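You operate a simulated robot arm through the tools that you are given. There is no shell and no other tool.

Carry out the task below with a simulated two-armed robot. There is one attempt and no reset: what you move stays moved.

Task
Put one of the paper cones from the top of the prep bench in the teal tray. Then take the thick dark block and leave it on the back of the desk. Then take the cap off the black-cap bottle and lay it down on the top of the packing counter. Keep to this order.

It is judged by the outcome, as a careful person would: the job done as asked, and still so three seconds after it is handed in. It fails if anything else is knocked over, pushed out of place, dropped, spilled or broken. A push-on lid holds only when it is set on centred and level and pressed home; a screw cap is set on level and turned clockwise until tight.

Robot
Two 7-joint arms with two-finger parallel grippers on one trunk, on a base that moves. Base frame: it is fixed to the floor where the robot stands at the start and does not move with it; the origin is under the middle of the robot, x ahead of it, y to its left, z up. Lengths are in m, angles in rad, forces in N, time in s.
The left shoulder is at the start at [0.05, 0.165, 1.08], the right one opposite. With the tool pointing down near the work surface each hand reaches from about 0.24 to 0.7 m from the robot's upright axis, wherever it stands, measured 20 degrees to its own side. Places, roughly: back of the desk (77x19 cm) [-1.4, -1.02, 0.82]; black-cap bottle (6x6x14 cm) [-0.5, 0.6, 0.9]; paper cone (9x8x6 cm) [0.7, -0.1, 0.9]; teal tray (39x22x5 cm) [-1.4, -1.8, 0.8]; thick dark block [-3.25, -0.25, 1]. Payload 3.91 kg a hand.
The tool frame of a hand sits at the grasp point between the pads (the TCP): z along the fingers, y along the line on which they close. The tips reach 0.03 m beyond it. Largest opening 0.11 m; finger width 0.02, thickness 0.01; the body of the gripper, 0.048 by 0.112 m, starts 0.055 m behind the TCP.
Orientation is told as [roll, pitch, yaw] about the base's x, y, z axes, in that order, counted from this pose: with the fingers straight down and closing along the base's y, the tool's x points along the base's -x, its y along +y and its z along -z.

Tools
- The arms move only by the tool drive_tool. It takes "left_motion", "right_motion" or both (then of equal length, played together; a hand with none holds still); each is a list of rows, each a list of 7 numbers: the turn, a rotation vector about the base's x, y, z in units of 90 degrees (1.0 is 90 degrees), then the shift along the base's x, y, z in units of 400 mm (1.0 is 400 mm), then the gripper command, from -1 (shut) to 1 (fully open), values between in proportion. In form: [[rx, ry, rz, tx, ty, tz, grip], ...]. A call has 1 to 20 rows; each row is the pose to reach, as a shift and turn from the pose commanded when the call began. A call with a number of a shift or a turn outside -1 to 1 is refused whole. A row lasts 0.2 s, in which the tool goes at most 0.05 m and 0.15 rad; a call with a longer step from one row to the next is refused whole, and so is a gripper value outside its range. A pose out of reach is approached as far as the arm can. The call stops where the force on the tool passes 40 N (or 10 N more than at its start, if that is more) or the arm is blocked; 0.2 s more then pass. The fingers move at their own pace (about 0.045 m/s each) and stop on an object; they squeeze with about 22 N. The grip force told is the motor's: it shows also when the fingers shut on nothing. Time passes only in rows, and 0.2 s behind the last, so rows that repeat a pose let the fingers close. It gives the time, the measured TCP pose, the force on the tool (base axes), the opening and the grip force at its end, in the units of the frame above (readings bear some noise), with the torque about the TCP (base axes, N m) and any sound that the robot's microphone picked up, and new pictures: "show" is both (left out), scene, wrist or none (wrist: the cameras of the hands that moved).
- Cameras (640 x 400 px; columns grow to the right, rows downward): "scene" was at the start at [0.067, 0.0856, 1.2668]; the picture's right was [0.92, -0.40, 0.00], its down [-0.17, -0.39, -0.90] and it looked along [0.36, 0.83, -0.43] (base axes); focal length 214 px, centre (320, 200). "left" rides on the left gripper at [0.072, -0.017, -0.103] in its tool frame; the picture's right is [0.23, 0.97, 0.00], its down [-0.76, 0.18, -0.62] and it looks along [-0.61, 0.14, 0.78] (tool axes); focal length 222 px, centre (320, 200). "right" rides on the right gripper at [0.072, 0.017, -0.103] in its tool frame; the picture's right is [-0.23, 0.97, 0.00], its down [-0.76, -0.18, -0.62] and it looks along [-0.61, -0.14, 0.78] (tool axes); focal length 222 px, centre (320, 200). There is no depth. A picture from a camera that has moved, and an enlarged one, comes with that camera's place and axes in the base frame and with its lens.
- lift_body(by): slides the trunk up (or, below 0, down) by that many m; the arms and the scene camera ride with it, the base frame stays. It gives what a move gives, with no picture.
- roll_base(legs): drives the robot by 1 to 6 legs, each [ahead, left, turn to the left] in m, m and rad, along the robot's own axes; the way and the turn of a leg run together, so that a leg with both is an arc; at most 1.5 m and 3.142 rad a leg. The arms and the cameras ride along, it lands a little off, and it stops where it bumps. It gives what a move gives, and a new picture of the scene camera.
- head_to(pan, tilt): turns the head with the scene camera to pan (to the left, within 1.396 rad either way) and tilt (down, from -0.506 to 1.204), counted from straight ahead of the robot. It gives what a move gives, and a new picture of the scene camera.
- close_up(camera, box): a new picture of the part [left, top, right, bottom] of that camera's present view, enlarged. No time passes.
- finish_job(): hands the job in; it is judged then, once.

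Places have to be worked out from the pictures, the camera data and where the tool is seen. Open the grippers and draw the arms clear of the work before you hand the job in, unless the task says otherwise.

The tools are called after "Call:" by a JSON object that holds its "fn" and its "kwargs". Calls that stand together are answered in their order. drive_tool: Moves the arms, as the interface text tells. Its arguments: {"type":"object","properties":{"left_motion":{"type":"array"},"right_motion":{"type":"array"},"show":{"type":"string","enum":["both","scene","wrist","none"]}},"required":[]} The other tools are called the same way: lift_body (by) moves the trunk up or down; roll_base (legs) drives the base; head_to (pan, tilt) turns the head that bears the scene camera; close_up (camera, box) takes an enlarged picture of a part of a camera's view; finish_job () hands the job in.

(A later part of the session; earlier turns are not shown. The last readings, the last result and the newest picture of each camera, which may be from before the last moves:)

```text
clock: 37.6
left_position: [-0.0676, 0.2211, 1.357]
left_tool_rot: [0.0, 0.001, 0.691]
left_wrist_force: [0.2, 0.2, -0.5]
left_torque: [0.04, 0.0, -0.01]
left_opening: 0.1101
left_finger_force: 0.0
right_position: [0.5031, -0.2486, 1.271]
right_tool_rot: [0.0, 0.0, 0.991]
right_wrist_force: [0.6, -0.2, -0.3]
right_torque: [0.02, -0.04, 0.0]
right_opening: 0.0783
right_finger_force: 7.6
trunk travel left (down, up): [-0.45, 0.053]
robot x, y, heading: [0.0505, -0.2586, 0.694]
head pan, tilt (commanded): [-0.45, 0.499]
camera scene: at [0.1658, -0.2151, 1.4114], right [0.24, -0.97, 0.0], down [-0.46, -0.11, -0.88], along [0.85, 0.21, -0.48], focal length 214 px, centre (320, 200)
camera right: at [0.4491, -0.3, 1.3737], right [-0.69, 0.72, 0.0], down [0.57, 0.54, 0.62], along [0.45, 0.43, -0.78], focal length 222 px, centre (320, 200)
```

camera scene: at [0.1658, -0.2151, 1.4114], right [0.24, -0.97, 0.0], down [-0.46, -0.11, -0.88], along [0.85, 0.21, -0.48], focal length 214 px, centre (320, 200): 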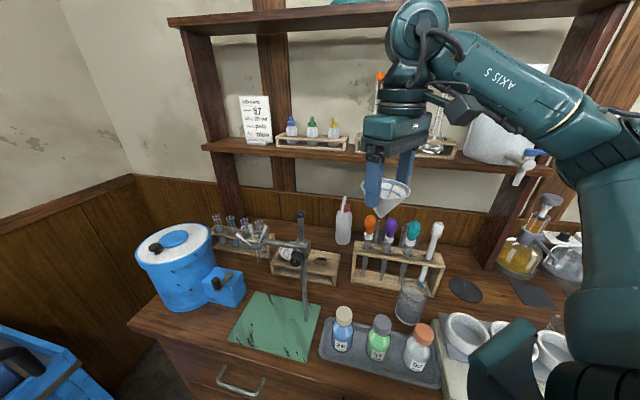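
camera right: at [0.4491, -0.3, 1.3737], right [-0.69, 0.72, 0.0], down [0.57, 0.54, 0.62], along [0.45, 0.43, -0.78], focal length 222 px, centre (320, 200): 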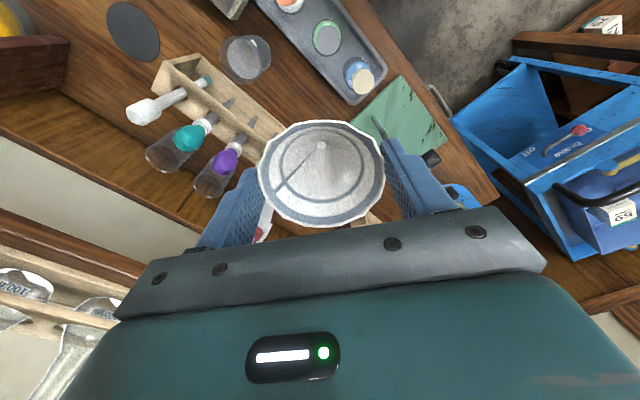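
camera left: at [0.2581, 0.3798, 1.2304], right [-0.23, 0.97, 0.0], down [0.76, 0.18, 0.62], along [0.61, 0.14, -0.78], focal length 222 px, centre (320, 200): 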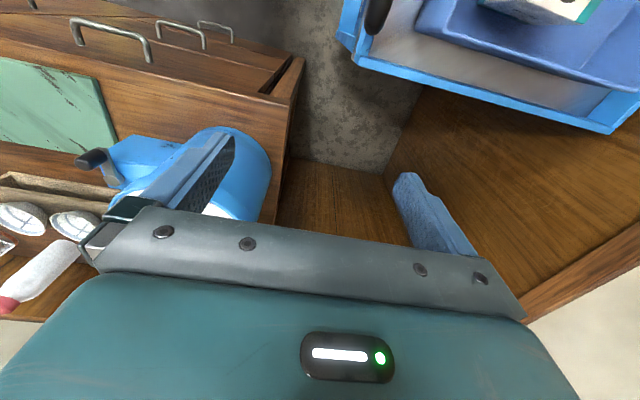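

Cone held securely, everything else in place. I back the robot away from the bench to open floor.

Call:
{"fn": "roll_base", "kwargs": {"legs": [[-0.35, 0.0, 0.0]]}}

Call:
{"fn": "head_to", "kwargs": {"pan": -1.39, "tilt": 0.4}}

```text
clock: 39.9
left_position: [-0.3362, -0.0017, 1.3555]
left_tool_rot: [-0.002, 0.0, 0.686]
left_wrist_force: [0.5, 0.1, 0.2]
left_torque: [0.02, -0.01, -0.01]
left_opening: 0.1099
left_finger_force: 0.0
right_position: [0.2346, -0.4734, 1.2701]
right_tool_rot: [-0.001, 0.0, 0.987]
right_wrist_force: [0.6, 0.2, -0.5]
right_torque: [0.01, 0.0, 0.0]
right_opening: 0.0784
right_finger_force: 8.3
trunk travel left (down, up): [-0.45, 0.053]
robot x, y, heading: [-0.2167, -0.4782, 0.688]
head pan, tilt (commanded): [-0.45, 0.499]
camera scene: at [-0.1032, -0.4375, 1.4114], right [0.24, -0.97, 0.0], down [-0.46, -0.11, -0.88], along [0.85, 0.21, -0.48], focal length 214 px, centre (320, 200)
```

scene: 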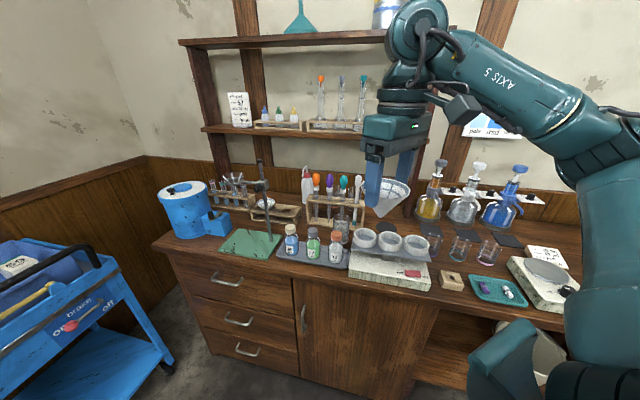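

```text
clock: 41.1
left_position: [-0.3355, -0.001, 1.356]
left_tool_rot: [-0.001, 0.001, 0.689]
left_wrist_force: [0.1, -0.1, 0.2]
left_torque: [-0.03, 0.01, 0.02]
left_opening: 0.1102
left_finger_force: 0.1
right_position: [0.2348, -0.4721, 1.2704]
right_tool_rot: [0.001, -0.001, 0.988]
right_wrist_force: [-0.3, 0.3, -0.3]
right_torque: [0.03, 0.01, -0.01]
right_opening: 0.0783
right_finger_force: 8.2
trunk travel left (down, up): [-0.45, 0.053]
robot x, y, heading: [-0.217, -0.4801, 0.691]
head pan, tilt (commanded): [-1.389, 0.4]
camera scene: at [-0.1204, -0.5183, 1.4205], right [-0.64, -0.76, 0.0], down [-0.3, 0.25, -0.92], along [0.7, -0.59, -0.39], focal length 214 px, centre (320, 200)
```

scene: 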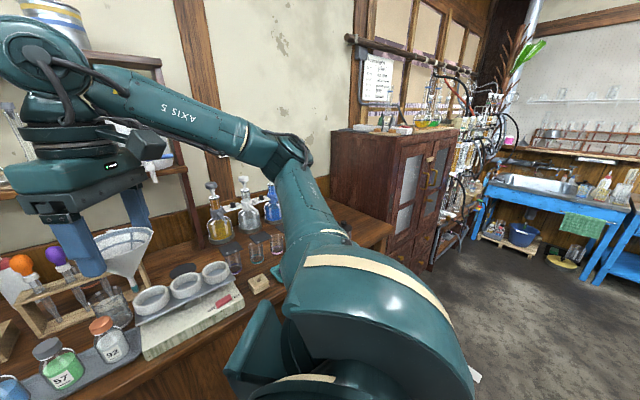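

Clear so far. I turn right by 1.5 rad to look at the room's middle and the desk.

Call:
{"fn": "roll_base", "kwargs": {"legs": [[0.0, 0.0, -1.5]]}}

```text
clock: 45.2
left_position: [0.2519, -0.3245, 1.3566]
left_tool_rot: [0.0, 0.001, -0.813]
left_wrist_force: [0.1, -0.6, -0.8]
left_torque: [-0.03, 0.02, 0.02]
left_opening: 0.1099
left_finger_force: 0.1
right_position: [-0.1761, -0.9265, 1.2695]
right_tool_rot: [0.0, 0.0, -0.511]
right_wrist_force: [1.1, -0.2, -0.2]
right_torque: [-0.03, 0.03, -0.02]
right_opening: 0.0772
right_finger_force: 8.0
trunk travel left (down, up): [-0.45, 0.053]
robot x, y, heading: [-0.2171, -0.4781, -0.808]
head pan, tilt (commanded): [-1.389, 0.4]
camera scene: at [-0.2482, -0.5734, 1.4205], right [-0.81, 0.59, 0.0], down [0.23, 0.31, -0.92], along [-0.54, -0.74, -0.39], focal length 214 px, centre (320, 200)
```

scene: 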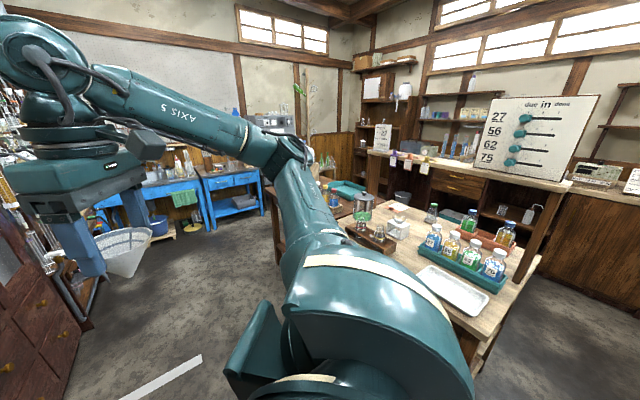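

I see the light-wood desk at right, and the teal tray on a dark table beyond it. Let me zoom.

Call:
{"fn": "close_up", "kwargs": {"camera": "scene", "box": [250, 140, 590, 350]}}

Call:
{"fn": "close_up", "kwargs": {"camera": "scene", "box": [290, 140, 440, 240]}}

```text
1.88 times, centred on (420, 245) of scene
camera zoom: at [-0.2482, -0.5734, 1.4205], right [-0.81, 0.59, 0.0], down [0.23, 0.31, -0.92], along [-0.54, -0.74, -0.39], focal length 404 px, centre (132, 115)
```

zoom: 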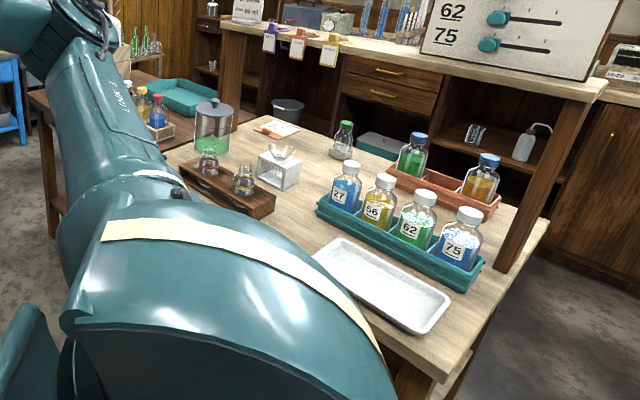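

```text
4.00 times, centred on (365, 190) of scene
camera zoom: at [-0.2482, -0.5734, 1.4205], right [-0.81, 0.59, 0.0], down [0.23, 0.31, -0.92], along [-0.54, -0.74, -0.39], focal length 858 px, centre (140, 240)
```

zoom: 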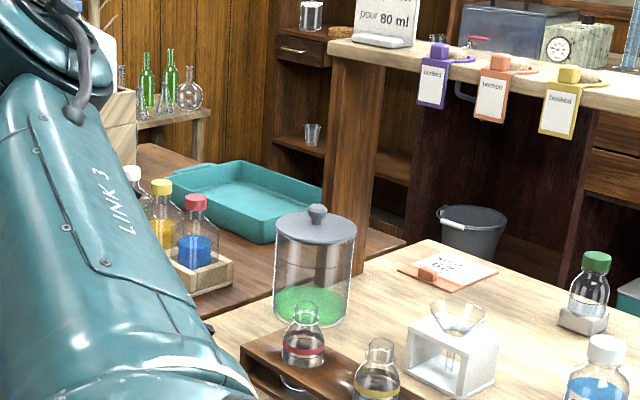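

Layout is clearer: the light desk spans x≈-0.87..-1.49, y≈-0.63..-1.4 with a bridge shelf over its back; the dark table with the teal tray is beyond (y≈-1.42..-2.2), and its left end is open floor. I'll go down the aisle and around to that end; first turn to face -y and roll 1.1 m.

Call:
{"fn": "roll_base", "kwargs": {"legs": [[0.0, 0.0, -0.763], [1.1, 0.0, 0.0]]}}

Call:
{"fn": "head_to", "kwargs": {"pan": -0.6, "tilt": 0.45}}

```text
clock: 52.8
left_position: [0.2267, -1.7891, 1.3558]
left_tool_rot: [0.0, -0.002, -1.577]
left_wrist_force: [-0.7, -0.6, -1.0]
left_torque: [-0.01, 0.04, 0.02]
left_opening: 0.1101
left_finger_force: 0.0
right_position: [-0.4986, -1.9263, 1.2703]
right_tool_rot: [-0.001, -0.001, -1.277]
right_wrist_force: [-0.1, -0.1, 0.9]
right_torque: [-0.01, 0.01, -0.02]
right_opening: 0.0767
right_finger_force: 8.1
trunk travel left (down, up): [-0.45, 0.053]
robot x, y, heading: [-0.2187, -1.5771, -1.575]
head pan, tilt (commanded): [-1.389, 0.4]
camera scene: at [-0.3067, -1.6212, 1.4205], right [-0.17, 0.98, 0.0], down [0.38, 0.07, -0.92], along [-0.91, -0.16, -0.39], focal length 214 px, centre (320, 200)
```

scene: 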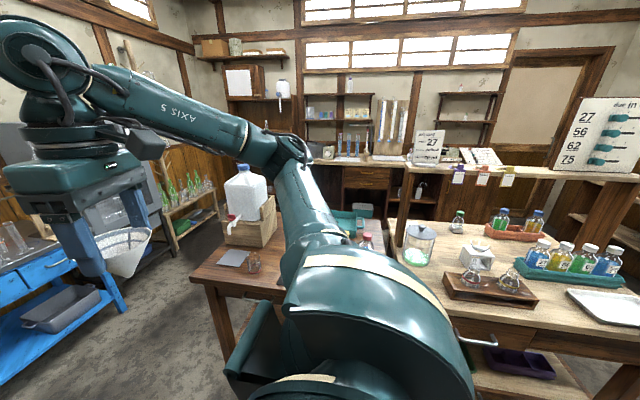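

```text
clock: 54.0
left_position: [0.2273, -1.79, 1.3568]
left_tool_rot: [-0.001, -0.001, -1.577]
left_wrist_force: [-0.7, 0.0, -0.8]
left_torque: [0.02, -0.03, 0.02]
left_opening: 0.11
left_finger_force: 0.0
right_position: [-0.4982, -1.9265, 1.2707]
right_tool_rot: [0.001, -0.002, -1.278]
right_wrist_force: [0.7, 1.3, -0.1]
right_torque: [0.0, 0.01, 0.0]
right_opening: 0.0769
right_finger_force: 8.4
trunk travel left (down, up): [-0.45, 0.053]
robot x, y, heading: [-0.2178, -1.5766, -1.574]
head pan, tilt (commanded): [-0.6, 0.45]
camera scene: at [-0.2679, -1.6802, 1.4158], right [-0.82, 0.57, 0.0], down [0.25, 0.36, -0.9], along [-0.51, -0.74, -0.44], focal length 214 px, centre (320, 200)
```

scene: 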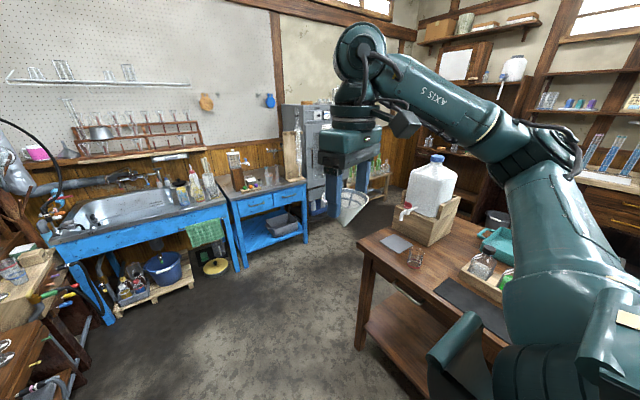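

The tray lies near the back edge of the dark table and a carboy blocks the left end, so I'll go round behind the table (x≈-1.95). I roll on to y≈-2.78, then turn right to face -x and look.

Call:
{"fn": "roll_base", "kwargs": {"legs": [[1.2, 0.0, 0.0], [0.0, 0.0, -1.571]]}}

Call:
{"fn": "head_to", "kwargs": {"pan": 0.0, "tilt": 0.45}}

```text
clock: 63.9
left_position: [-0.4408, -3.227, 1.3561]
left_tool_rot: [0.0, -0.001, 3.134]
left_wrist_force: [-0.4, 0.5, -0.1]
left_torque: [0.02, 0.01, 0.02]
left_opening: 0.11
left_finger_force: 0.1
right_position: [-0.5764, -2.5004, 1.2706]
right_tool_rot: [0.001, -0.001, -2.848]
right_wrist_force: [1.1, -0.4, -0.3]
right_torque: [-0.01, 0.0, -0.01]
right_opening: 0.0767
right_finger_force: 8.2
trunk travel left (down, up): [-0.45, 0.053]
robot x, y, heading: [-0.2256, -2.785, 3.133]
head pan, tilt (commanded): [-0.6, 0.45]
camera scene: at [-0.3306, -2.7301, 1.4158], right [0.57, 0.82, 0.0], down [0.36, -0.25, -0.9], along [-0.74, 0.51, -0.44], focal length 214 px, centre (320, 200)
```

scene: 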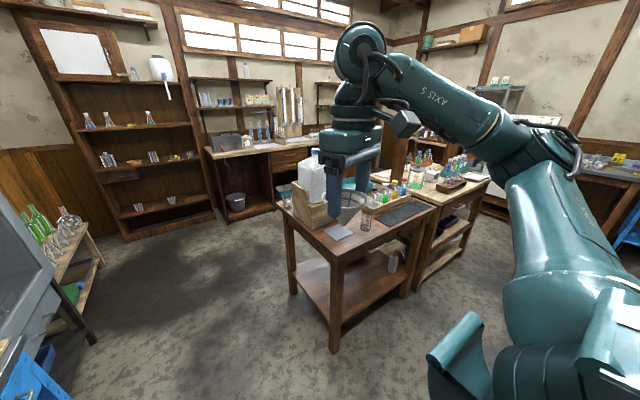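

```text
clock: 64.9
left_position: [-0.44, -3.2279, 1.3581]
left_tool_rot: [0.001, 0.001, 3.135]
left_wrist_force: [-0.4, 0.3, -0.3]
left_torque: [-0.01, 0.02, 0.0]
left_opening: 0.1099
left_finger_force: 0.0
right_position: [-0.5764, -2.5004, 1.2716]
right_tool_rot: [0.001, 0.0, -2.847]
right_wrist_force: [0.3, -0.3, -0.5]
right_torque: [-0.02, 0.01, -0.02]
right_opening: 0.0767
right_finger_force: 8.3
trunk travel left (down, up): [-0.45, 0.053]
robot x, y, heading: [-0.2291, -2.7815, 3.133]
head pan, tilt (commanded): [0.0, 0.45]
camera scene: at [-0.347, -2.7819, 1.4158], right [0.01, 1.0, 0.0], down [0.44, 0.0, -0.9], along [-0.9, 0.01, -0.44], focal length 214 px, centre (320, 200)
```

scene: 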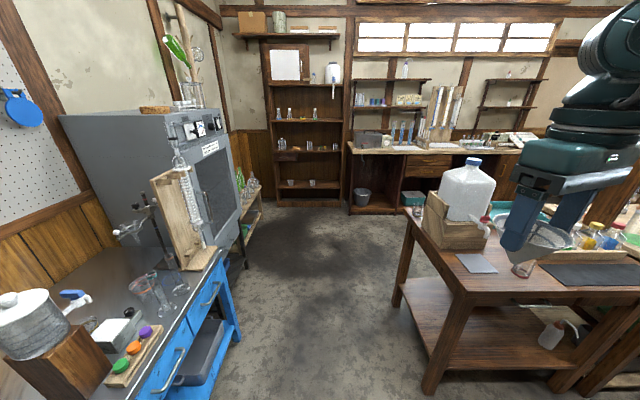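

The way ahead is clear; the oven is on my left at y≈-3.45. I tuck the left hand in a bit before rolling along.

Call:
{"fn": "drive_tool", "kwargs": {"left_motion": [[0, 0, 0, -0.03, 0.1, 0, 1], [0, 0, 0, -0.06, 0.2, 0, 1], [0, 0, 0, -0.1, 0.3, 0, 1], [0, 0, 0, -0.1, 0.4, 0, 1]], "show": "none"}}

Call:
{"fn": "roll_base", "kwargs": {"legs": [[1.2, 0.06, 0.0], [0.5, 0.0, 0.0]]}}

```text
clock: 65.9
left_position: [-0.4793, -3.0666, 1.3563]
left_tool_rot: [0.0, -0.001, 3.135]
left_wrist_force: [-0.2, 0.3, -0.7]
left_torque: [0.0, -0.02, -0.03]
left_opening: 0.1099
left_finger_force: 0.1
right_position: [-0.5752, -2.5008, 1.2703]
right_tool_rot: [0.0, -0.001, -2.847]
right_wrist_force: [0.2, -0.4, -0.6]
right_torque: [-0.03, 0.01, 0.04]
right_opening: 0.0763
right_finger_force: 8.1
trunk travel left (down, up): [-0.45, 0.053]
robot x, y, heading: [-0.2277, -2.7865, 3.136]
head pan, tilt (commanded): [0.0, 0.45]
```

```text
clock: 74.5
left_position: [-2.1721, -3.1262, 1.3563]
left_tool_rot: [0.0, 0.001, 3.14]
left_wrist_force: [-0.4, -0.1, 0.2]
left_torque: [-0.03, -0.04, 0.0]
left_opening: 0.11
left_finger_force: 0.0
right_position: [-2.2724, -2.5587, 1.2711]
right_tool_rot: [0.0, 0.001, -2.845]
right_wrist_force: [-0.7, -0.7, -0.3]
right_torque: [0.03, -0.02, 0.02]
right_opening: 0.0771
right_finger_force: 8.1
trunk travel left (down, up): [-0.45, 0.053]
robot x, y, heading: [-1.9213, -2.8376, 3.143]
head pan, tilt (commanded): [0.0, 0.45]
camera scene: at [-2.0407, -2.8386, 1.4158], right [0.0, 1.0, 0.0], down [0.44, 0.0, -0.9], along [-0.9, 0.0, -0.44], focal length 214 px, centre (320, 200)
```

scene: 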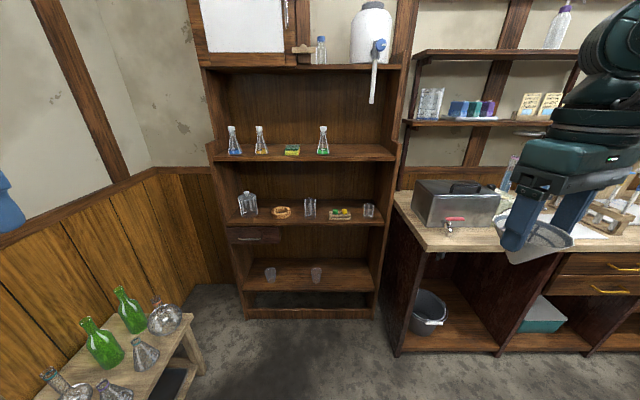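

I'm behind the table line at (-1.92,-2.84). I turn right to face +y and look along the corridor behind the table and desk.

Call:
{"fn": "roll_base", "kwargs": {"legs": [[0.0, 0.0, -1.571]]}}

Call:
{"fn": "head_to", "kwargs": {"pan": -0.5, "tilt": 0.45}}

```text
clock: 78.7
left_position: [-2.2036, -2.5863, 1.3563]
left_tool_rot: [0.001, 0.001, 1.565]
left_wrist_force: [-0.1, -0.8, 0.8]
left_torque: [0.01, 0.0, 0.0]
left_opening: 0.1097
left_finger_force: 0.0
right_position: [-1.6377, -2.4898, 1.2702]
right_tool_rot: [0.0, 0.001, 1.866]
right_wrist_force: [-1.0, -0.5, 0.3]
right_torque: [0.03, 0.0, -0.03]
right_opening: 0.0776
right_finger_force: 7.7
trunk travel left (down, up): [-0.45, 0.053]
robot x, y, heading: [-1.9201, -2.8421, 1.57]
head pan, tilt (commanded): [0.0, 0.45]
camera scene: at [-1.9183, -2.7176, 1.4158], right [1.0, -0.01, 0.0], down [0.0, -0.44, -0.9], along [0.01, 0.9, -0.44], focal length 214 px, centre (320, 200)
```

scene: 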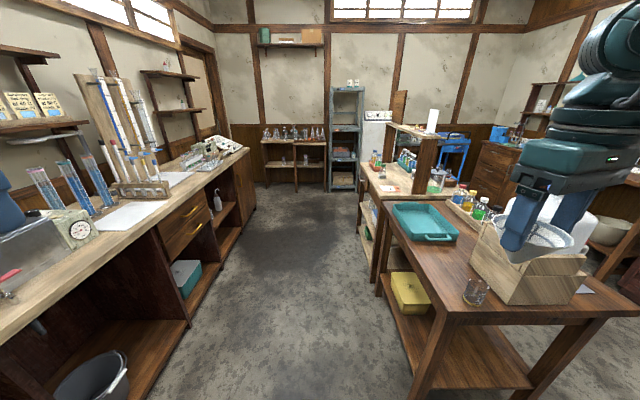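

```text
clock: 79.7
left_position: [-2.2048, -2.5868, 1.3575]
left_tool_rot: [0.0, 0.0, 1.564]
left_wrist_force: [0.5, 0.5, -0.5]
left_torque: [0.0, -0.02, 0.0]
left_opening: 0.1101
left_finger_force: 0.0
right_position: [-1.638, -2.4902, 1.2708]
right_tool_rot: [0.0, 0.0, 1.864]
right_wrist_force: [-0.7, -0.7, -0.1]
right_torque: [0.0, 0.01, 0.0]
right_opening: 0.0773
right_finger_force: 7.9
trunk travel left (down, up): [-0.45, 0.053]
robot x, y, heading: [-1.9144, -2.8433, 1.566]
head pan, tilt (commanded): [-0.499, 0.45]
camera scene: at [-1.8745, -2.729, 1.4158], right [0.88, -0.48, 0.0], down [-0.21, -0.38, -0.9], along [0.43, 0.79, -0.44], focal length 214 px, centre (320, 200)
```

scene: 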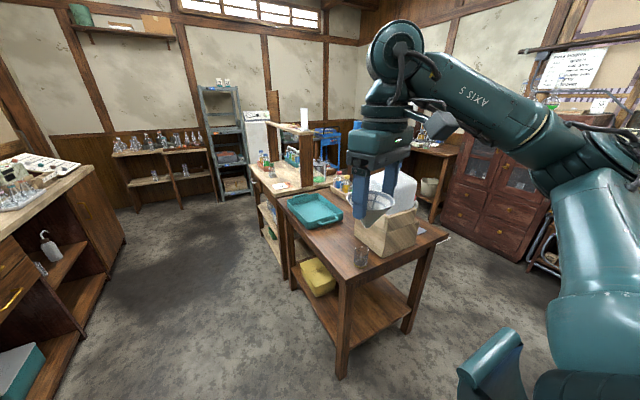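

Corridor behind is clear and the tray sits along the table's back edge. I roll ahead 0.4, turn right to face the table (+x), then strafe left to about y=-1.61.

Call:
{"fn": "roll_base", "kwargs": {"legs": [[0.4, 0.0, 0.0], [0.0, 0.0, -1.566], [0.0, 0.8, 0.0]]}}

Call:
{"fn": "head_to", "kwargs": {"pan": -0.3, "tilt": 0.75}}

```text
clock: 92.9
left_position: [-1.702, -1.3429, 1.3565]
left_tool_rot: [0.0, 0.0, 0.034]
left_wrist_force: [-0.3, -0.4, -0.1]
left_torque: [0.02, 0.01, 0.0]
left_opening: 0.1101
left_finger_force: 0.1
right_position: [-1.5829, -1.9064, 1.2703]
right_tool_rot: [0.0, 0.0, 0.333]
right_wrist_force: [-0.5, -0.2, -0.5]
right_torque: [0.04, 0.01, 0.01]
right_opening: 0.0773
right_finger_force: 8.3
trunk travel left (down, up): [-0.45, 0.053]
robot x, y, heading: [-1.9449, -1.6374, 0.028]
head pan, tilt (commanded): [-0.499, 0.45]
camera scene: at [-1.8307, -1.6767, 1.4158], right [-0.45, -0.89, 0.0], down [-0.39, 0.2, -0.9], along [0.8, -0.41, -0.44], focal length 214 px, centre (320, 200)
```

scene: 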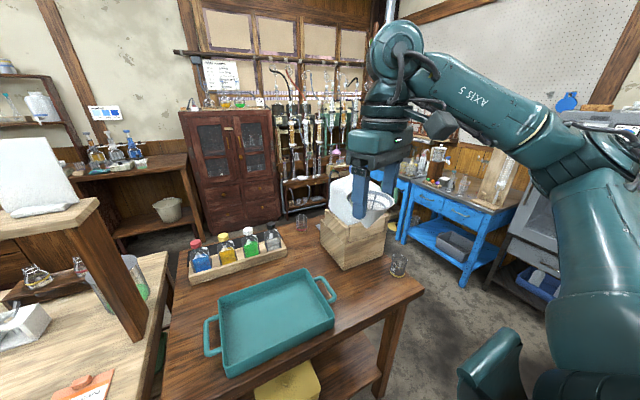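

```text
clock: 93.7
left_position: [-1.7018, -1.3435, 1.3566]
left_tool_rot: [0.0, 0.001, 0.031]
left_wrist_force: [-0.6, 0.0, -0.8]
left_torque: [0.02, 0.01, -0.04]
left_opening: 0.1099
left_finger_force: 0.0
right_position: [-1.5829, -1.9063, 1.271]
right_tool_rot: [0.0, 0.0, 0.332]
right_wrist_force: [-0.1, -0.5, -0.2]
right_torque: [-0.01, -0.01, 0.0]
right_opening: 0.077
right_finger_force: 7.9
trunk travel left (down, up): [-0.45, 0.053]
robot x, y, heading: [-1.9429, -1.6394, 0.028]
head pan, tilt (commanded): [-0.3, 0.75]
camera scene: at [-1.8329, -1.6574, 1.3895], right [-0.27, -0.96, 0.0], down [-0.66, 0.18, -0.73], along [0.71, -0.19, -0.68], focal length 214 px, centre (320, 200)
```

scene: 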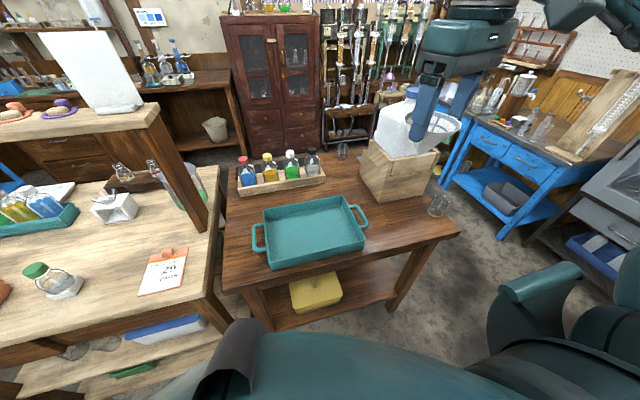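

The teal tray is empty, rim spanning about x -1.27..-1.47, y -1.60..-1.915. I lower the trunk 0.15 m, then bring the cone over the tray centre.

Call:
{"fn": "lift_body", "kwargs": {"by": -0.15}}

Call:
{"fn": "drive_tool", "kwargs": {"right_motion": [[0, 0, 0, 0.06, 0.04, 0, -1], [0, 0, 0, 0.13, 0.09, 0, -1], [0, 0, 0, 0.21, 0.14, 0, -1], [0, 0, 0, 0.29, 0.2, 0, -1], [0, 0, 0, 0.37, 0.26, 0, -1], [0, 0, 0, 0.45, 0.32, 0, -1], [0, 0, 0, 0.53, 0.372, 0, -1]]}}

```text
clock: 95.5
left_position: [-1.7021, -1.3447, 1.2068]
left_tool_rot: [0.0, 0.001, 0.03]
left_wrist_force: [-0.6, 0.2, -0.4]
left_torque: [0.01, -0.01, -0.01]
left_opening: 0.11
left_finger_force: 0.0
right_position: [-1.583, -1.9055, 1.1213]
right_tool_rot: [-0.001, -0.001, 0.33]
right_wrist_force: [-0.2, 0.0, -0.5]
right_torque: [0.01, 0.03, 0.0]
right_opening: 0.0772
right_finger_force: 7.6
trunk travel left (down, up): [-0.3, 0.203]
robot x, y, heading: [-1.9437, -1.6363, 0.033]
head pan, tilt (commanded): [-0.3, 0.75]
```

```text
clock: 97.1
left_position: [-1.7014, -1.3428, 1.2071]
left_tool_rot: [0.0, 0.0, 0.032]
left_wrist_force: [-0.8, 0.0, 0.5]
left_torque: [-0.02, -0.01, 0.01]
left_opening: 0.1103
left_finger_force: 0.0
right_position: [-1.3701, -1.7551, 1.1205]
right_tool_rot: [-0.002, 0.0, 0.333]
right_wrist_force: [1.7, 0.2, -0.9]
right_torque: [-0.01, 0.0, 0.01]
right_opening: 0.0775
right_finger_force: 7.9
trunk travel left (down, up): [-0.3, 0.203]
robot x, y, heading: [-1.9462, -1.6374, 0.032]
head pan, tilt (commanded): [-0.3, 0.75]
camera scene: at [-1.8327, -1.6566, 1.2394], right [-0.26, -0.96, 0.0], down [-0.66, 0.18, -0.73], along [0.71, -0.19, -0.68], focal length 214 px, centre (320, 200)
camera right: at [-1.4446, -1.7631, 1.2239], right [-0.1, 0.99, 0.0], down [0.78, 0.08, 0.62], along [0.62, 0.06, -0.78], focal length 222 px, centre (320, 200)
```

scene: 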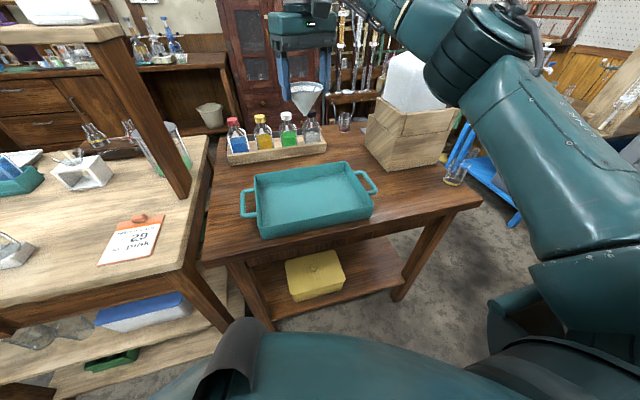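
right: 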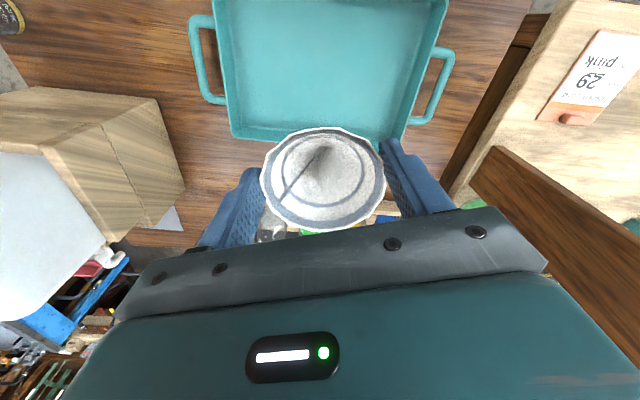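

The cone hangs above the tray; tray centre about (-1.357,-1.758) with rim z≈0.82. I descend to about z=0.93 and look again.

Call:
{"fn": "drive_tool", "kwargs": {"right_motion": [[0, 0, 0, 0.01, 0, -0.08, -1], [0, 0, 0, 0.02, 0, -0.18, -1], [0, 0, 0, 0.03, -0.005, -0.28, -1], [0, 0, 0, 0.03, -0.005, -0.37, -1], [0, 0, 0, 0.03, -0.005, -0.44, -1], [0, 0, 0, 0.03, -0.005, -0.475, -1]]}}

```text
clock: 98.5
left_position: [-1.701, -1.3435, 1.2083]
left_tool_rot: [-0.001, -0.002, 0.03]
left_wrist_force: [0.8, -0.4, 0.1]
left_torque: [-0.05, -0.02, 0.01]
left_opening: 0.1098
left_finger_force: 0.1
right_position: [-1.3589, -1.7593, 0.9314]
right_tool_rot: [-0.001, 0.001, 0.332]
right_wrist_force: [1.3, -0.1, -0.2]
right_torque: [0.01, -0.01, -0.03]
right_opening: 0.0772
right_finger_force: 8.0
trunk travel left (down, up): [-0.3, 0.203]
robot x, y, heading: [-1.9436, -1.6354, 0.031]
head pan, tilt (commanded): [-0.3, 0.75]
camera scene: at [-1.8328, -1.6574, 1.2394], right [-0.26, -0.96, 0.0], down [-0.66, 0.18, -0.73], along [0.71, -0.19, -0.68], focal length 214 px, centre (320, 200)
camera right: at [-1.4327, -1.767, 1.0337], right [-0.1, 0.99, 0.0], down [0.78, 0.08, 0.62], along [0.62, 0.06, -0.78], focal length 222 px, centre (320, 200)
```

scene: 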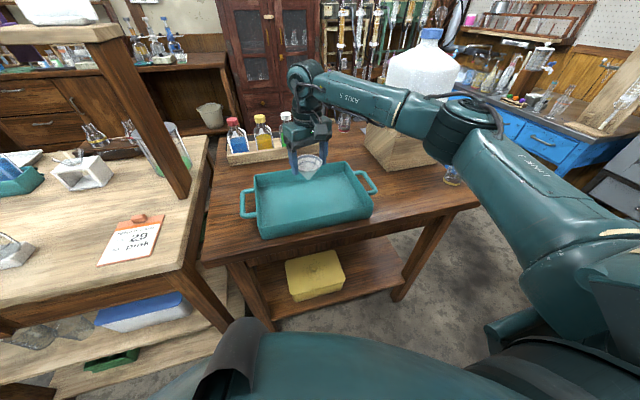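
right: 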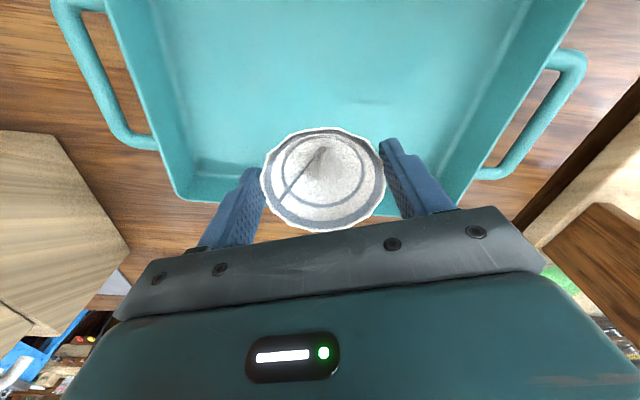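

The tray rim is at z≈0.85, floor ≈0.80, centre x≈-1.378. I shift back 2 cm and lower until the apex is just above the floor (TCP≈0.883).

Call:
{"fn": "drive_tool", "kwargs": {"right_motion": [[0, 0, 0, -0.025, 0, -0.03, -1], [0, 0, 0, -0.048, 0, -0.06, -1], [0, 0, 0, -0.048, 0, -0.09, -1], [0, 0, 0, -0.048, 0, -0.11, -1], [0, 0, 0, -0.048, 0, -0.122, -1]]}}

Call:
{"fn": "close_up", "kwargs": {"camera": "scene", "box": [230, 110, 390, 250]}}

```text
clock: 99.7
left_position: [-1.7012, -1.3423, 1.207]
left_tool_rot: [0.001, 0.0, 0.032]
left_wrist_force: [0.2, -0.5, 0.7]
left_torque: [0.02, -0.01, -0.03]
left_opening: 0.1102
left_finger_force: 0.1
right_position: [-1.3772, -1.7602, 0.8812]
right_tool_rot: [-0.001, 0.001, 0.332]
right_wrist_force: [0.1, 0.7, -0.2]
right_torque: [0.02, 0.02, 0.02]
right_opening: 0.0774
right_finger_force: 7.6
trunk travel left (down, up): [-0.3, 0.203]
robot x, y, heading: [-1.9434, -1.6359, 0.032]
head pan, tilt (commanded): [-0.3, 0.75]
camera scene: at [-1.8329, -1.6574, 1.2394], right [-0.26, -0.96, 0.0], down [-0.66, 0.18, -0.73], along [0.71, -0.19, -0.68], focal length 214 px, centre (320, 200)
camera right: at [-1.4519, -1.7671, 0.9845], right [-0.1, 0.99, 0.0], down [0.78, 0.08, 0.62], along [0.62, 0.06, -0.78], focal length 222 px, centre (320, 200)
```

scene: 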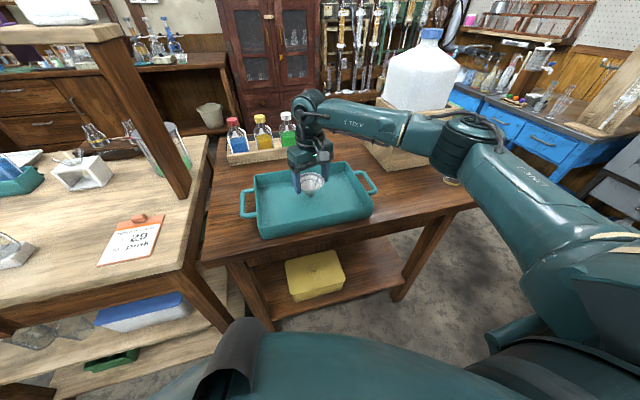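
right: 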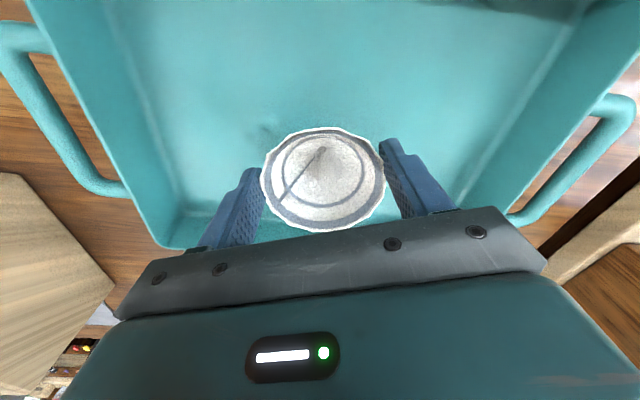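

```text
2.86 times, centred on (310, 180) of scene
camera zoom: at [-1.8329, -1.6574, 1.2394], right [-0.26, -0.96, 0.0], down [-0.66, 0.18, -0.73], along [0.71, -0.19, -0.68], focal length 613 px, centre (349, 257)
```

zoom: 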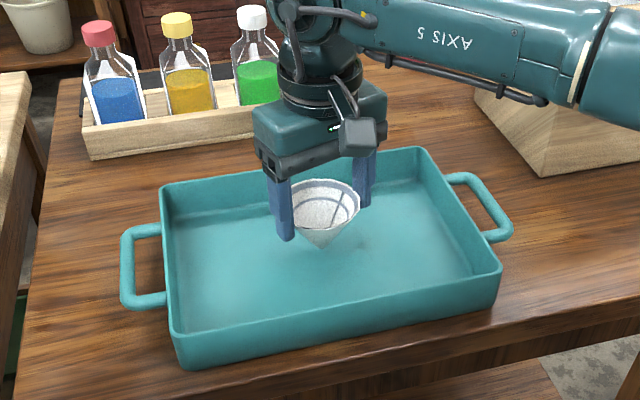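

The tip is very close above the floor (shadow just beside it). I lower about 8 mm more.

Call:
{"fn": "drive_tool", "kwargs": {"right_motion": [[0, 0, 0, 0, 0, -0.008, -1], [0, 0, 0, 0, 0, -0.016, -1], [0, 0, 0, 0, 0, -0.022, -1]], "show": "none"}}

Call:
{"fn": "close_up", "kwargs": {"camera": "scene", "box": [270, 140, 350, 220]}}

```text
clock: 100.5
left_position: [-1.7026, -1.3445, 1.207]
left_tool_rot: [-0.002, -0.001, 0.032]
left_wrist_force: [0.0, 0.6, -0.2]
left_torque: [-0.02, 0.01, 0.01]
left_opening: 0.1102
left_finger_force: 0.0
right_position: [-1.3772, -1.7589, 0.8748]
right_tool_rot: [0.001, -0.003, 0.332]
right_wrist_force: [-0.1, -0.6, 7.3]
right_torque: [0.02, -0.06, 0.01]
right_opening: 0.077
right_finger_force: 8.1
trunk travel left (down, up): [-0.3, 0.203]
robot x, y, heading: [-1.9441, -1.6374, 0.03]
head pan, tilt (commanded): [-0.3, 0.75]
```

```text
5.00 times, centred on (310, 180) of scene
camera zoom: at [-1.8337, -1.6573, 1.2397], right [-0.26, -0.96, 0.0], down [-0.66, 0.18, -0.73], along [0.71, -0.19, -0.68], focal length 1072 px, centre (370, 300)
```

zoom: 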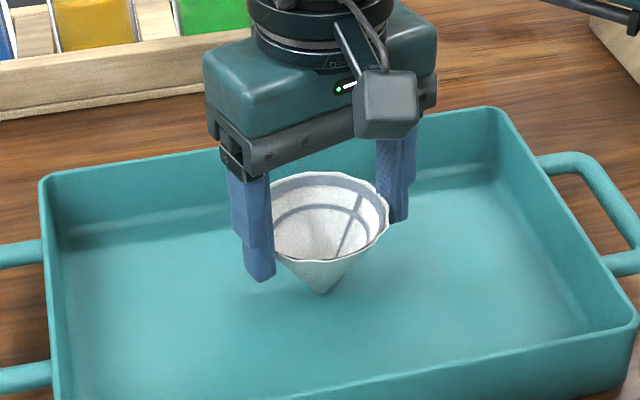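

Contact: 7 N upward, tip on the tray floor. I ease up 3 mm and open gently.

Call:
{"fn": "drive_tool", "kwargs": {"right_motion": [[0, 0, 0, 0, 0, 0.008, -1], [0, 0, 0, 0, 0, 0.008, 0.5], [0, 0, 0, 0, 0, 0.008, 0.7], [0, 0, 0, 0, 0, 0.008, 1], [0, 0, 0, 0, 0, 0.008, 1], [0, 0, 0, 0, 0, 0.008, 1]]}}

```text
clock: 101.9
left_position: [-1.7018, -1.3437, 1.2086]
left_tool_rot: [0.001, 0.0, 0.031]
left_wrist_force: [-0.2, -0.4, -0.3]
left_torque: [0.0, 0.0, 0.03]
left_opening: 0.1098
left_finger_force: 0.1
right_position: [-1.3765, -1.759, 0.8745]
right_tool_rot: [0.0, 0.0, 0.332]
right_wrist_force: [0.2, 0.5, -0.8]
right_torque: [0.01, -0.04, 0.0]
right_opening: 0.1099
right_finger_force: 0.1
trunk travel left (down, up): [-0.3, 0.203]
robot x, y, heading: [-1.9393, -1.6339, 0.036]
head pan, tilt (commanded): [-0.3, 0.75]
camera scene: at [-1.8329, -1.6574, 1.2394], right [-0.26, -0.96, 0.0], down [-0.66, 0.18, -0.73], along [0.71, -0.19, -0.68], focal length 214 px, centre (320, 200)
camera right: at [-1.4518, -1.7673, 0.9795], right [-0.1, 0.99, 0.0], down [0.78, 0.08, 0.62], along [0.62, 0.06, -0.78], focal length 222 px, centre (320, 200)
```

scene: 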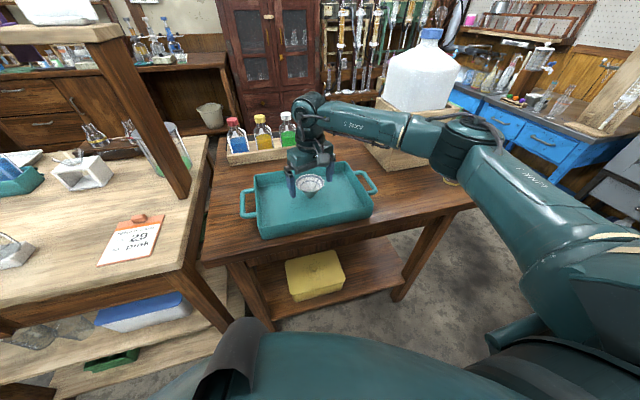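
right: 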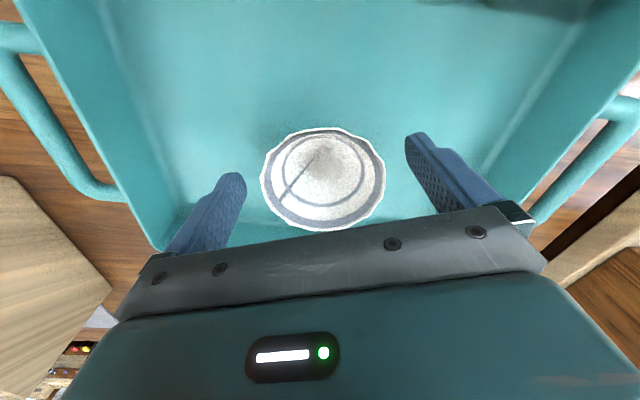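

The cone stands free in the tray. I lift the hand straight up and check that it stays.

Call:
{"fn": "drive_tool", "kwargs": {"right_motion": [[0, 0, 0, 0, 0, 0.04, 1], [0, 0, 0, 0, 0, 0.1, 1], [0, 0, 0, 0, 0, 0.2, 1], [0, 0, 0, 0, 0, 0.3, 1], [0, 0, 0, 0, 0, 0.42, 1], [0, 0, 0, 0, 0, 0.54, 1], [0, 0, 0, 0, 0, 0.66, 1]]}}

Call:
{"fn": "close_up", "kwargs": {"camera": "scene", "box": [230, 110, 390, 250]}}

```text
clock: 103.5
left_position: [-1.702, -1.3436, 1.2069]
left_tool_rot: [0.0, 0.001, 0.031]
left_wrist_force: [-0.2, -0.7, -0.2]
left_torque: [0.0, 0.02, 0.04]
left_opening: 0.11
left_finger_force: 0.2
right_position: [-1.3779, -1.7596, 1.1414]
right_tool_rot: [0.0, 0.001, 0.333]
right_wrist_force: [0.1, -0.1, 0.6]
right_torque: [-0.01, 0.0, 0.0]
right_opening: 0.1104
right_finger_force: 0.1
trunk travel left (down, up): [-0.3, 0.203]
robot x, y, heading: [-1.9439, -1.634, 0.03]
head pan, tilt (commanded): [-0.3, 0.75]
camera scene: at [-1.8336, -1.6569, 1.2394], right [-0.26, -0.96, 0.0], down [-0.66, 0.18, -0.73], along [0.71, -0.19, -0.68], focal length 214 px, centre (320, 200)
camera right: at [-1.4518, -1.7665, 1.2438], right [-0.1, 0.99, 0.0], down [0.78, 0.08, 0.62], along [0.62, 0.06, -0.78], focal length 222 px, centre (320, 200)
```

scene: 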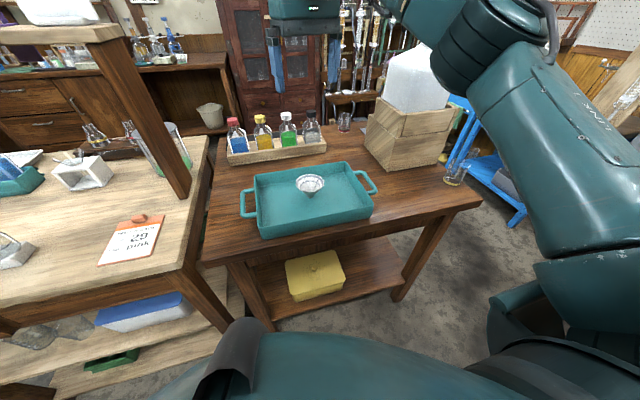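
right: 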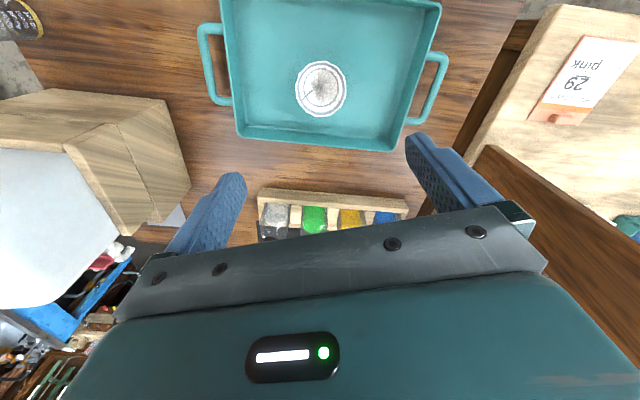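

```text
2.86 times, centred on (310, 180) of scene
camera zoom: at [-1.8336, -1.6569, 1.2394], right [-0.26, -0.96, 0.0], down [-0.66, 0.18, -0.73], along [0.71, -0.19, -0.68], focal length 613 px, centre (349, 257)
```

zoom: 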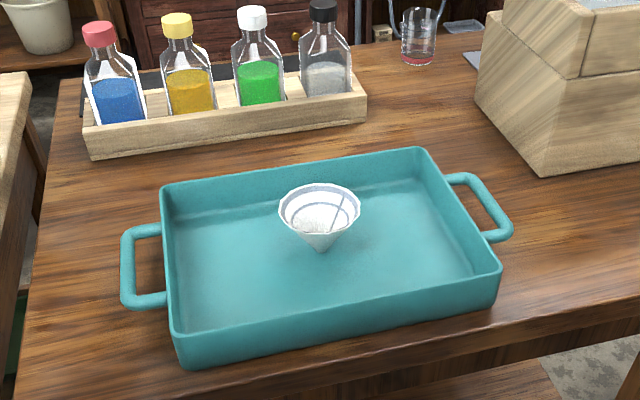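

The cone stands in the teal tray, tray and neighbours undisturbed. Step 1 done. I draw the right hand back before leaving.

Call:
{"fn": "drive_tool", "kwargs": {"right_motion": [[0, 0, 0, -0.1, -0.04, 0.03, 1], [0, 0, 0, -0.2, -0.08, 0.06, 1], [0, 0, 0, -0.3, -0.12, 0.09, 1], [0, 0, 0, -0.4, -0.16, 0.12, 1], [0, 0, 0, -0.5, -0.2, 0.15, 1], [0, 0, 0, -0.6, -0.24, 0.18, 1]], "show": "none"}}

Call:
{"fn": "roll_base", "kwargs": {"legs": [[-0.22, 0.0, 0.0], [0.0, 0.0, 1.57]]}}

```text
clock: 104.9
left_position: [-1.702, -1.344, 1.207]
left_tool_rot: [0.0, 0.001, 0.031]
left_wrist_force: [-0.4, 0.6, -0.6]
left_torque: [-0.01, 0.01, -0.01]
left_opening: 0.1101
left_finger_force: 0.1
right_position: [-1.6194, -1.8542, 1.2123]
right_tool_rot: [-0.001, 0.0, 0.332]
right_wrist_force: [0.2, -0.5, -0.5]
right_torque: [0.0, -0.03, 0.02]
right_opening: 0.1097
right_finger_force: 0.0
trunk travel left (down, up): [-0.3, 0.203]
robot x, y, heading: [-1.9441, -1.6364, 0.028]
head pan, tilt (commanded): [-0.3, 0.75]
```

```text
clock: 110.3
left_position: [-2.4519, -1.3982, 1.2078]
left_tool_rot: [0.001, 0.0, 1.583]
left_wrist_force: [0.0, -0.4, -0.3]
left_torque: [-0.01, 0.02, 0.0]
left_opening: 0.1099
left_finger_force: 0.1
right_position: [-1.9395, -1.3228, 1.2125]
right_tool_rot: [0.0, 0.001, 1.882]
right_wrist_force: [0.1, 0.4, 0.2]
right_torque: [-0.01, 0.01, 0.0]
right_opening: 0.1099
right_finger_force: 0.1
trunk travel left (down, up): [-0.3, 0.203]
robot x, y, heading: [-2.1617, -1.6434, 1.589]
head pan, tilt (commanded): [-0.3, 0.75]
camera scene: at [-2.1389, -1.5345, 1.2394], right [0.96, -0.28, 0.0], down [-0.19, -0.65, -0.73], along [0.21, 0.7, -0.68], focal length 214 px, centre (320, 200)
```

scene: 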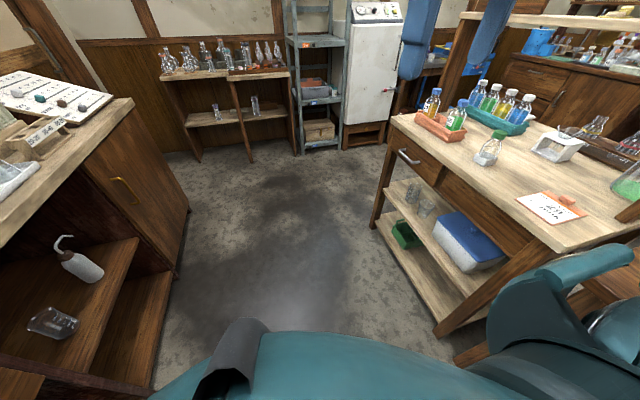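

I look to the left, to where the thick dark block should be (-3.25,-0.25,1.0).

Call:
{"fn": "head_to", "kwargs": {"pan": 0.7, "tilt": 0.35}}

```text
clock: 111.6
left_position: [-2.4522, -1.3978, 1.2069]
left_tool_rot: [0.0, 0.0, 1.582]
left_wrist_force: [0.3, -0.2, 1.6]
left_torque: [0.0, -0.01, 0.01]
left_opening: 0.1101
left_finger_force: 0.1
right_position: [-1.9381, -1.3236, 1.2123]
right_tool_rot: [0.001, 0.001, 1.884]
right_wrist_force: [0.2, -0.5, -0.9]
right_torque: [0.0, -0.02, -0.04]
right_opening: 0.1102
right_finger_force: 0.0
trunk travel left (down, up): [-0.3, 0.203]
robot x, y, heading: [-2.1611, -1.647, 1.579]
head pan, tilt (commanded): [0.7, 0.351]
camera scene: at [-2.2232, -1.5435, 1.275], right [0.76, 0.65, 0.0], down [0.22, -0.26, -0.94], along [-0.61, 0.71, -0.34], focal length 214 px, centre (320, 200)
```

scene: 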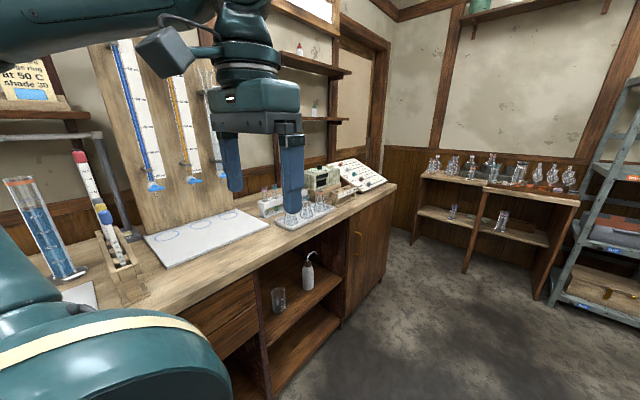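

Call:
{"fn": "close_up", "kwargs": {"camera": "scene", "box": [220, 80, 420, 230]}}

```text
2.67 times, centred on (320, 155) of scene
camera zoom: at [-2.2232, -1.5435, 1.275], right [0.76, 0.65, 0.0], down [0.22, -0.26, -0.94], along [-0.61, 0.71, -0.34], focal length 572 px, centre (320, 320)
```

zoom: 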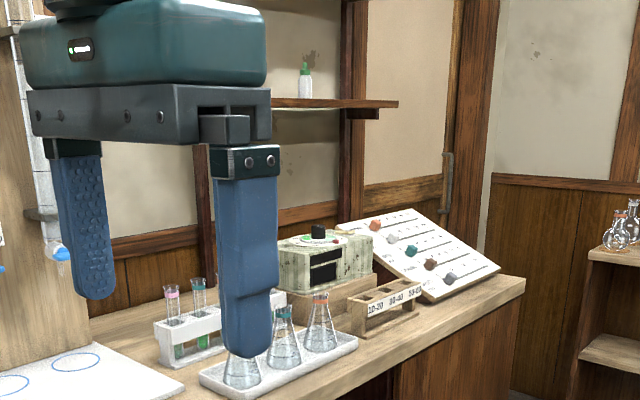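

The left hand hides part of it; near the counter's far end I see a marble-like device with something black on it, a small rack and a slider panel. I roll 1.2 m along the corridor for a closer look.

Call:
{"fn": "roll_base", "kwargs": {"legs": [[1.2, 0.0, 0.0]]}}

Call:
{"fn": "head_to", "kwargs": {"pan": 1.25, "tilt": 0.4}}

```text
clock: 117.7
left_position: [-2.4773, -0.2078, 1.207]
left_tool_rot: [0.002, 0.0, 1.595]
left_wrist_force: [0.5, 0.0, -0.5]
left_torque: [-0.04, 0.02, 0.02]
left_opening: 0.11
left_finger_force: 0.1
right_position: [-1.9655, -0.128, 1.2137]
right_tool_rot: [0.0, 0.001, 1.895]
right_wrist_force: [1.1, 0.2, 0.0]
right_torque: [0.01, 0.0, -0.02]
right_opening: 0.1101
right_finger_force: 0.1
trunk travel left (down, up): [-0.3, 0.203]
robot x, y, heading: [-2.1826, -0.4533, 1.595]
head pan, tilt (commanded): [0.7, 0.351]
camera scene: at [-2.2469, -0.3516, 1.275], right [0.75, 0.66, 0.0], down [0.23, -0.26, -0.94], along [-0.62, 0.7, -0.34], focal length 214 px, centre (320, 200)
```

scene: 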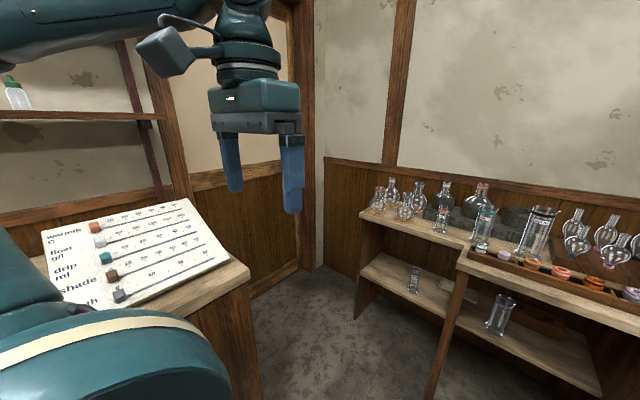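

```text
clock: 118.6
left_position: [-2.4769, -0.2084, 1.2069]
left_tool_rot: [0.0, -0.001, 1.595]
left_wrist_force: [-0.4, -0.2, 0.2]
left_torque: [-0.01, 0.01, -0.02]
left_opening: 0.1101
left_finger_force: 0.0
right_position: [-1.9655, -0.1295, 1.2118]
right_tool_rot: [-0.001, 0.001, 1.895]
right_wrist_force: [-0.3, -0.4, -0.1]
right_torque: [-0.01, 0.03, 0.02]
right_opening: 0.1102
right_finger_force: 0.0
trunk travel left (down, up): [-0.3, 0.203]
robot x, y, heading: [-2.1891, -0.4509, 1.59]
head pan, tilt (commanded): [1.25, 0.4]
camera scene: at [-2.2738, -0.3944, 1.2705], right [0.29, 0.96, 0.0], down [0.37, -0.11, -0.92], along [-0.88, 0.27, -0.39], focal length 214 px, centre (320, 200)
```

scene: 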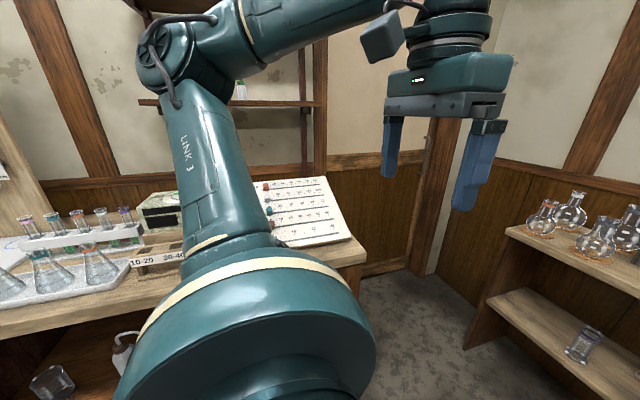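

The arm blocks the view. I turn left to face the wall counter (-x) squarely.

Call:
{"fn": "roll_base", "kwargs": {"legs": [[0.0, 0.0, 1.55]]}}

Call:
{"fn": "head_to", "kwargs": {"pan": 0.0, "tilt": 0.4}}

```text
clock: 122.8
left_position: [-2.4365, -0.7379, 1.2076]
left_tool_rot: [-0.001, 0.001, 3.14]
left_wrist_force: [1.0, -0.9, -0.2]
left_torque: [0.02, 0.03, 0.0]
left_opening: 0.1099
left_finger_force: 0.0
right_position: [-2.5035, -0.2232, 1.2141]
right_tool_rot: [0.001, 0.001, -2.841]
right_wrist_force: [0.6, 0.5, -0.1]
right_torque: [-0.01, 0.0, -0.03]
right_opening: 0.1101
right_finger_force: 0.0
trunk travel left (down, up): [-0.3, 0.203]
robot x, y, heading: [-2.1824, -0.4512, 3.142]
head pan, tilt (commanded): [1.25, 0.4]
camera scene: at [-2.2431, -0.5387, 1.2705], right [-0.95, 0.32, 0.0], down [0.12, 0.37, -0.92], along [-0.29, -0.87, -0.39], focal length 214 px, centre (320, 200)
```

scene: 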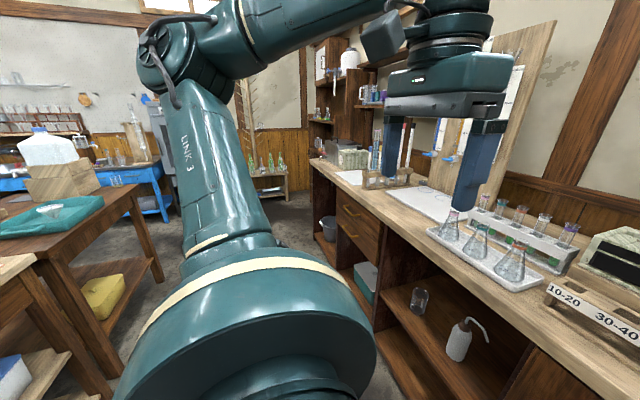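

```text
clock: 124.2
left_position: [-2.4362, -0.737, 1.2072]
left_tool_rot: [-0.001, 0.001, 3.14]
left_wrist_force: [-0.6, 0.0, -1.1]
left_torque: [0.02, 0.01, 0.01]
left_opening: 0.11
left_finger_force: 0.0
right_position: [-2.5034, -0.2238, 1.2132]
right_tool_rot: [0.0, 0.0, -2.84]
right_wrist_force: [-0.3, 0.7, -0.8]
right_torque: [0.02, -0.01, 0.0]
right_opening: 0.11
right_finger_force: 0.2
trunk travel left (down, up): [-0.3, 0.203]
robot x, y, heading: [-2.1876, -0.4479, 3.14]
head pan, tilt (commanded): [0.0, 0.4]
camera scene: at [-2.3064, -0.4508, 1.2705], right [0.0, 1.0, 0.0], down [0.39, 0.0, -0.92], along [-0.92, 0.0, -0.39], focal length 214 px, centre (320, 200)
```

scene: 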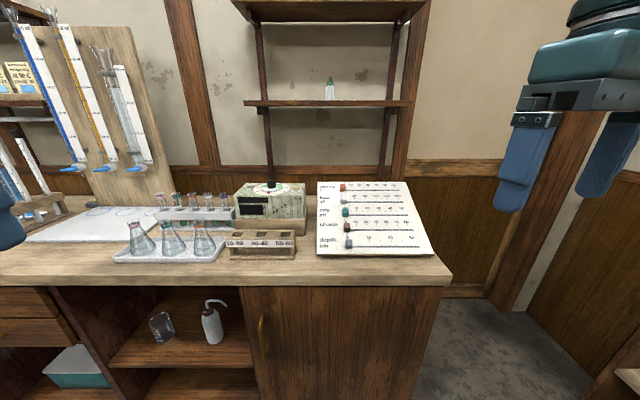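

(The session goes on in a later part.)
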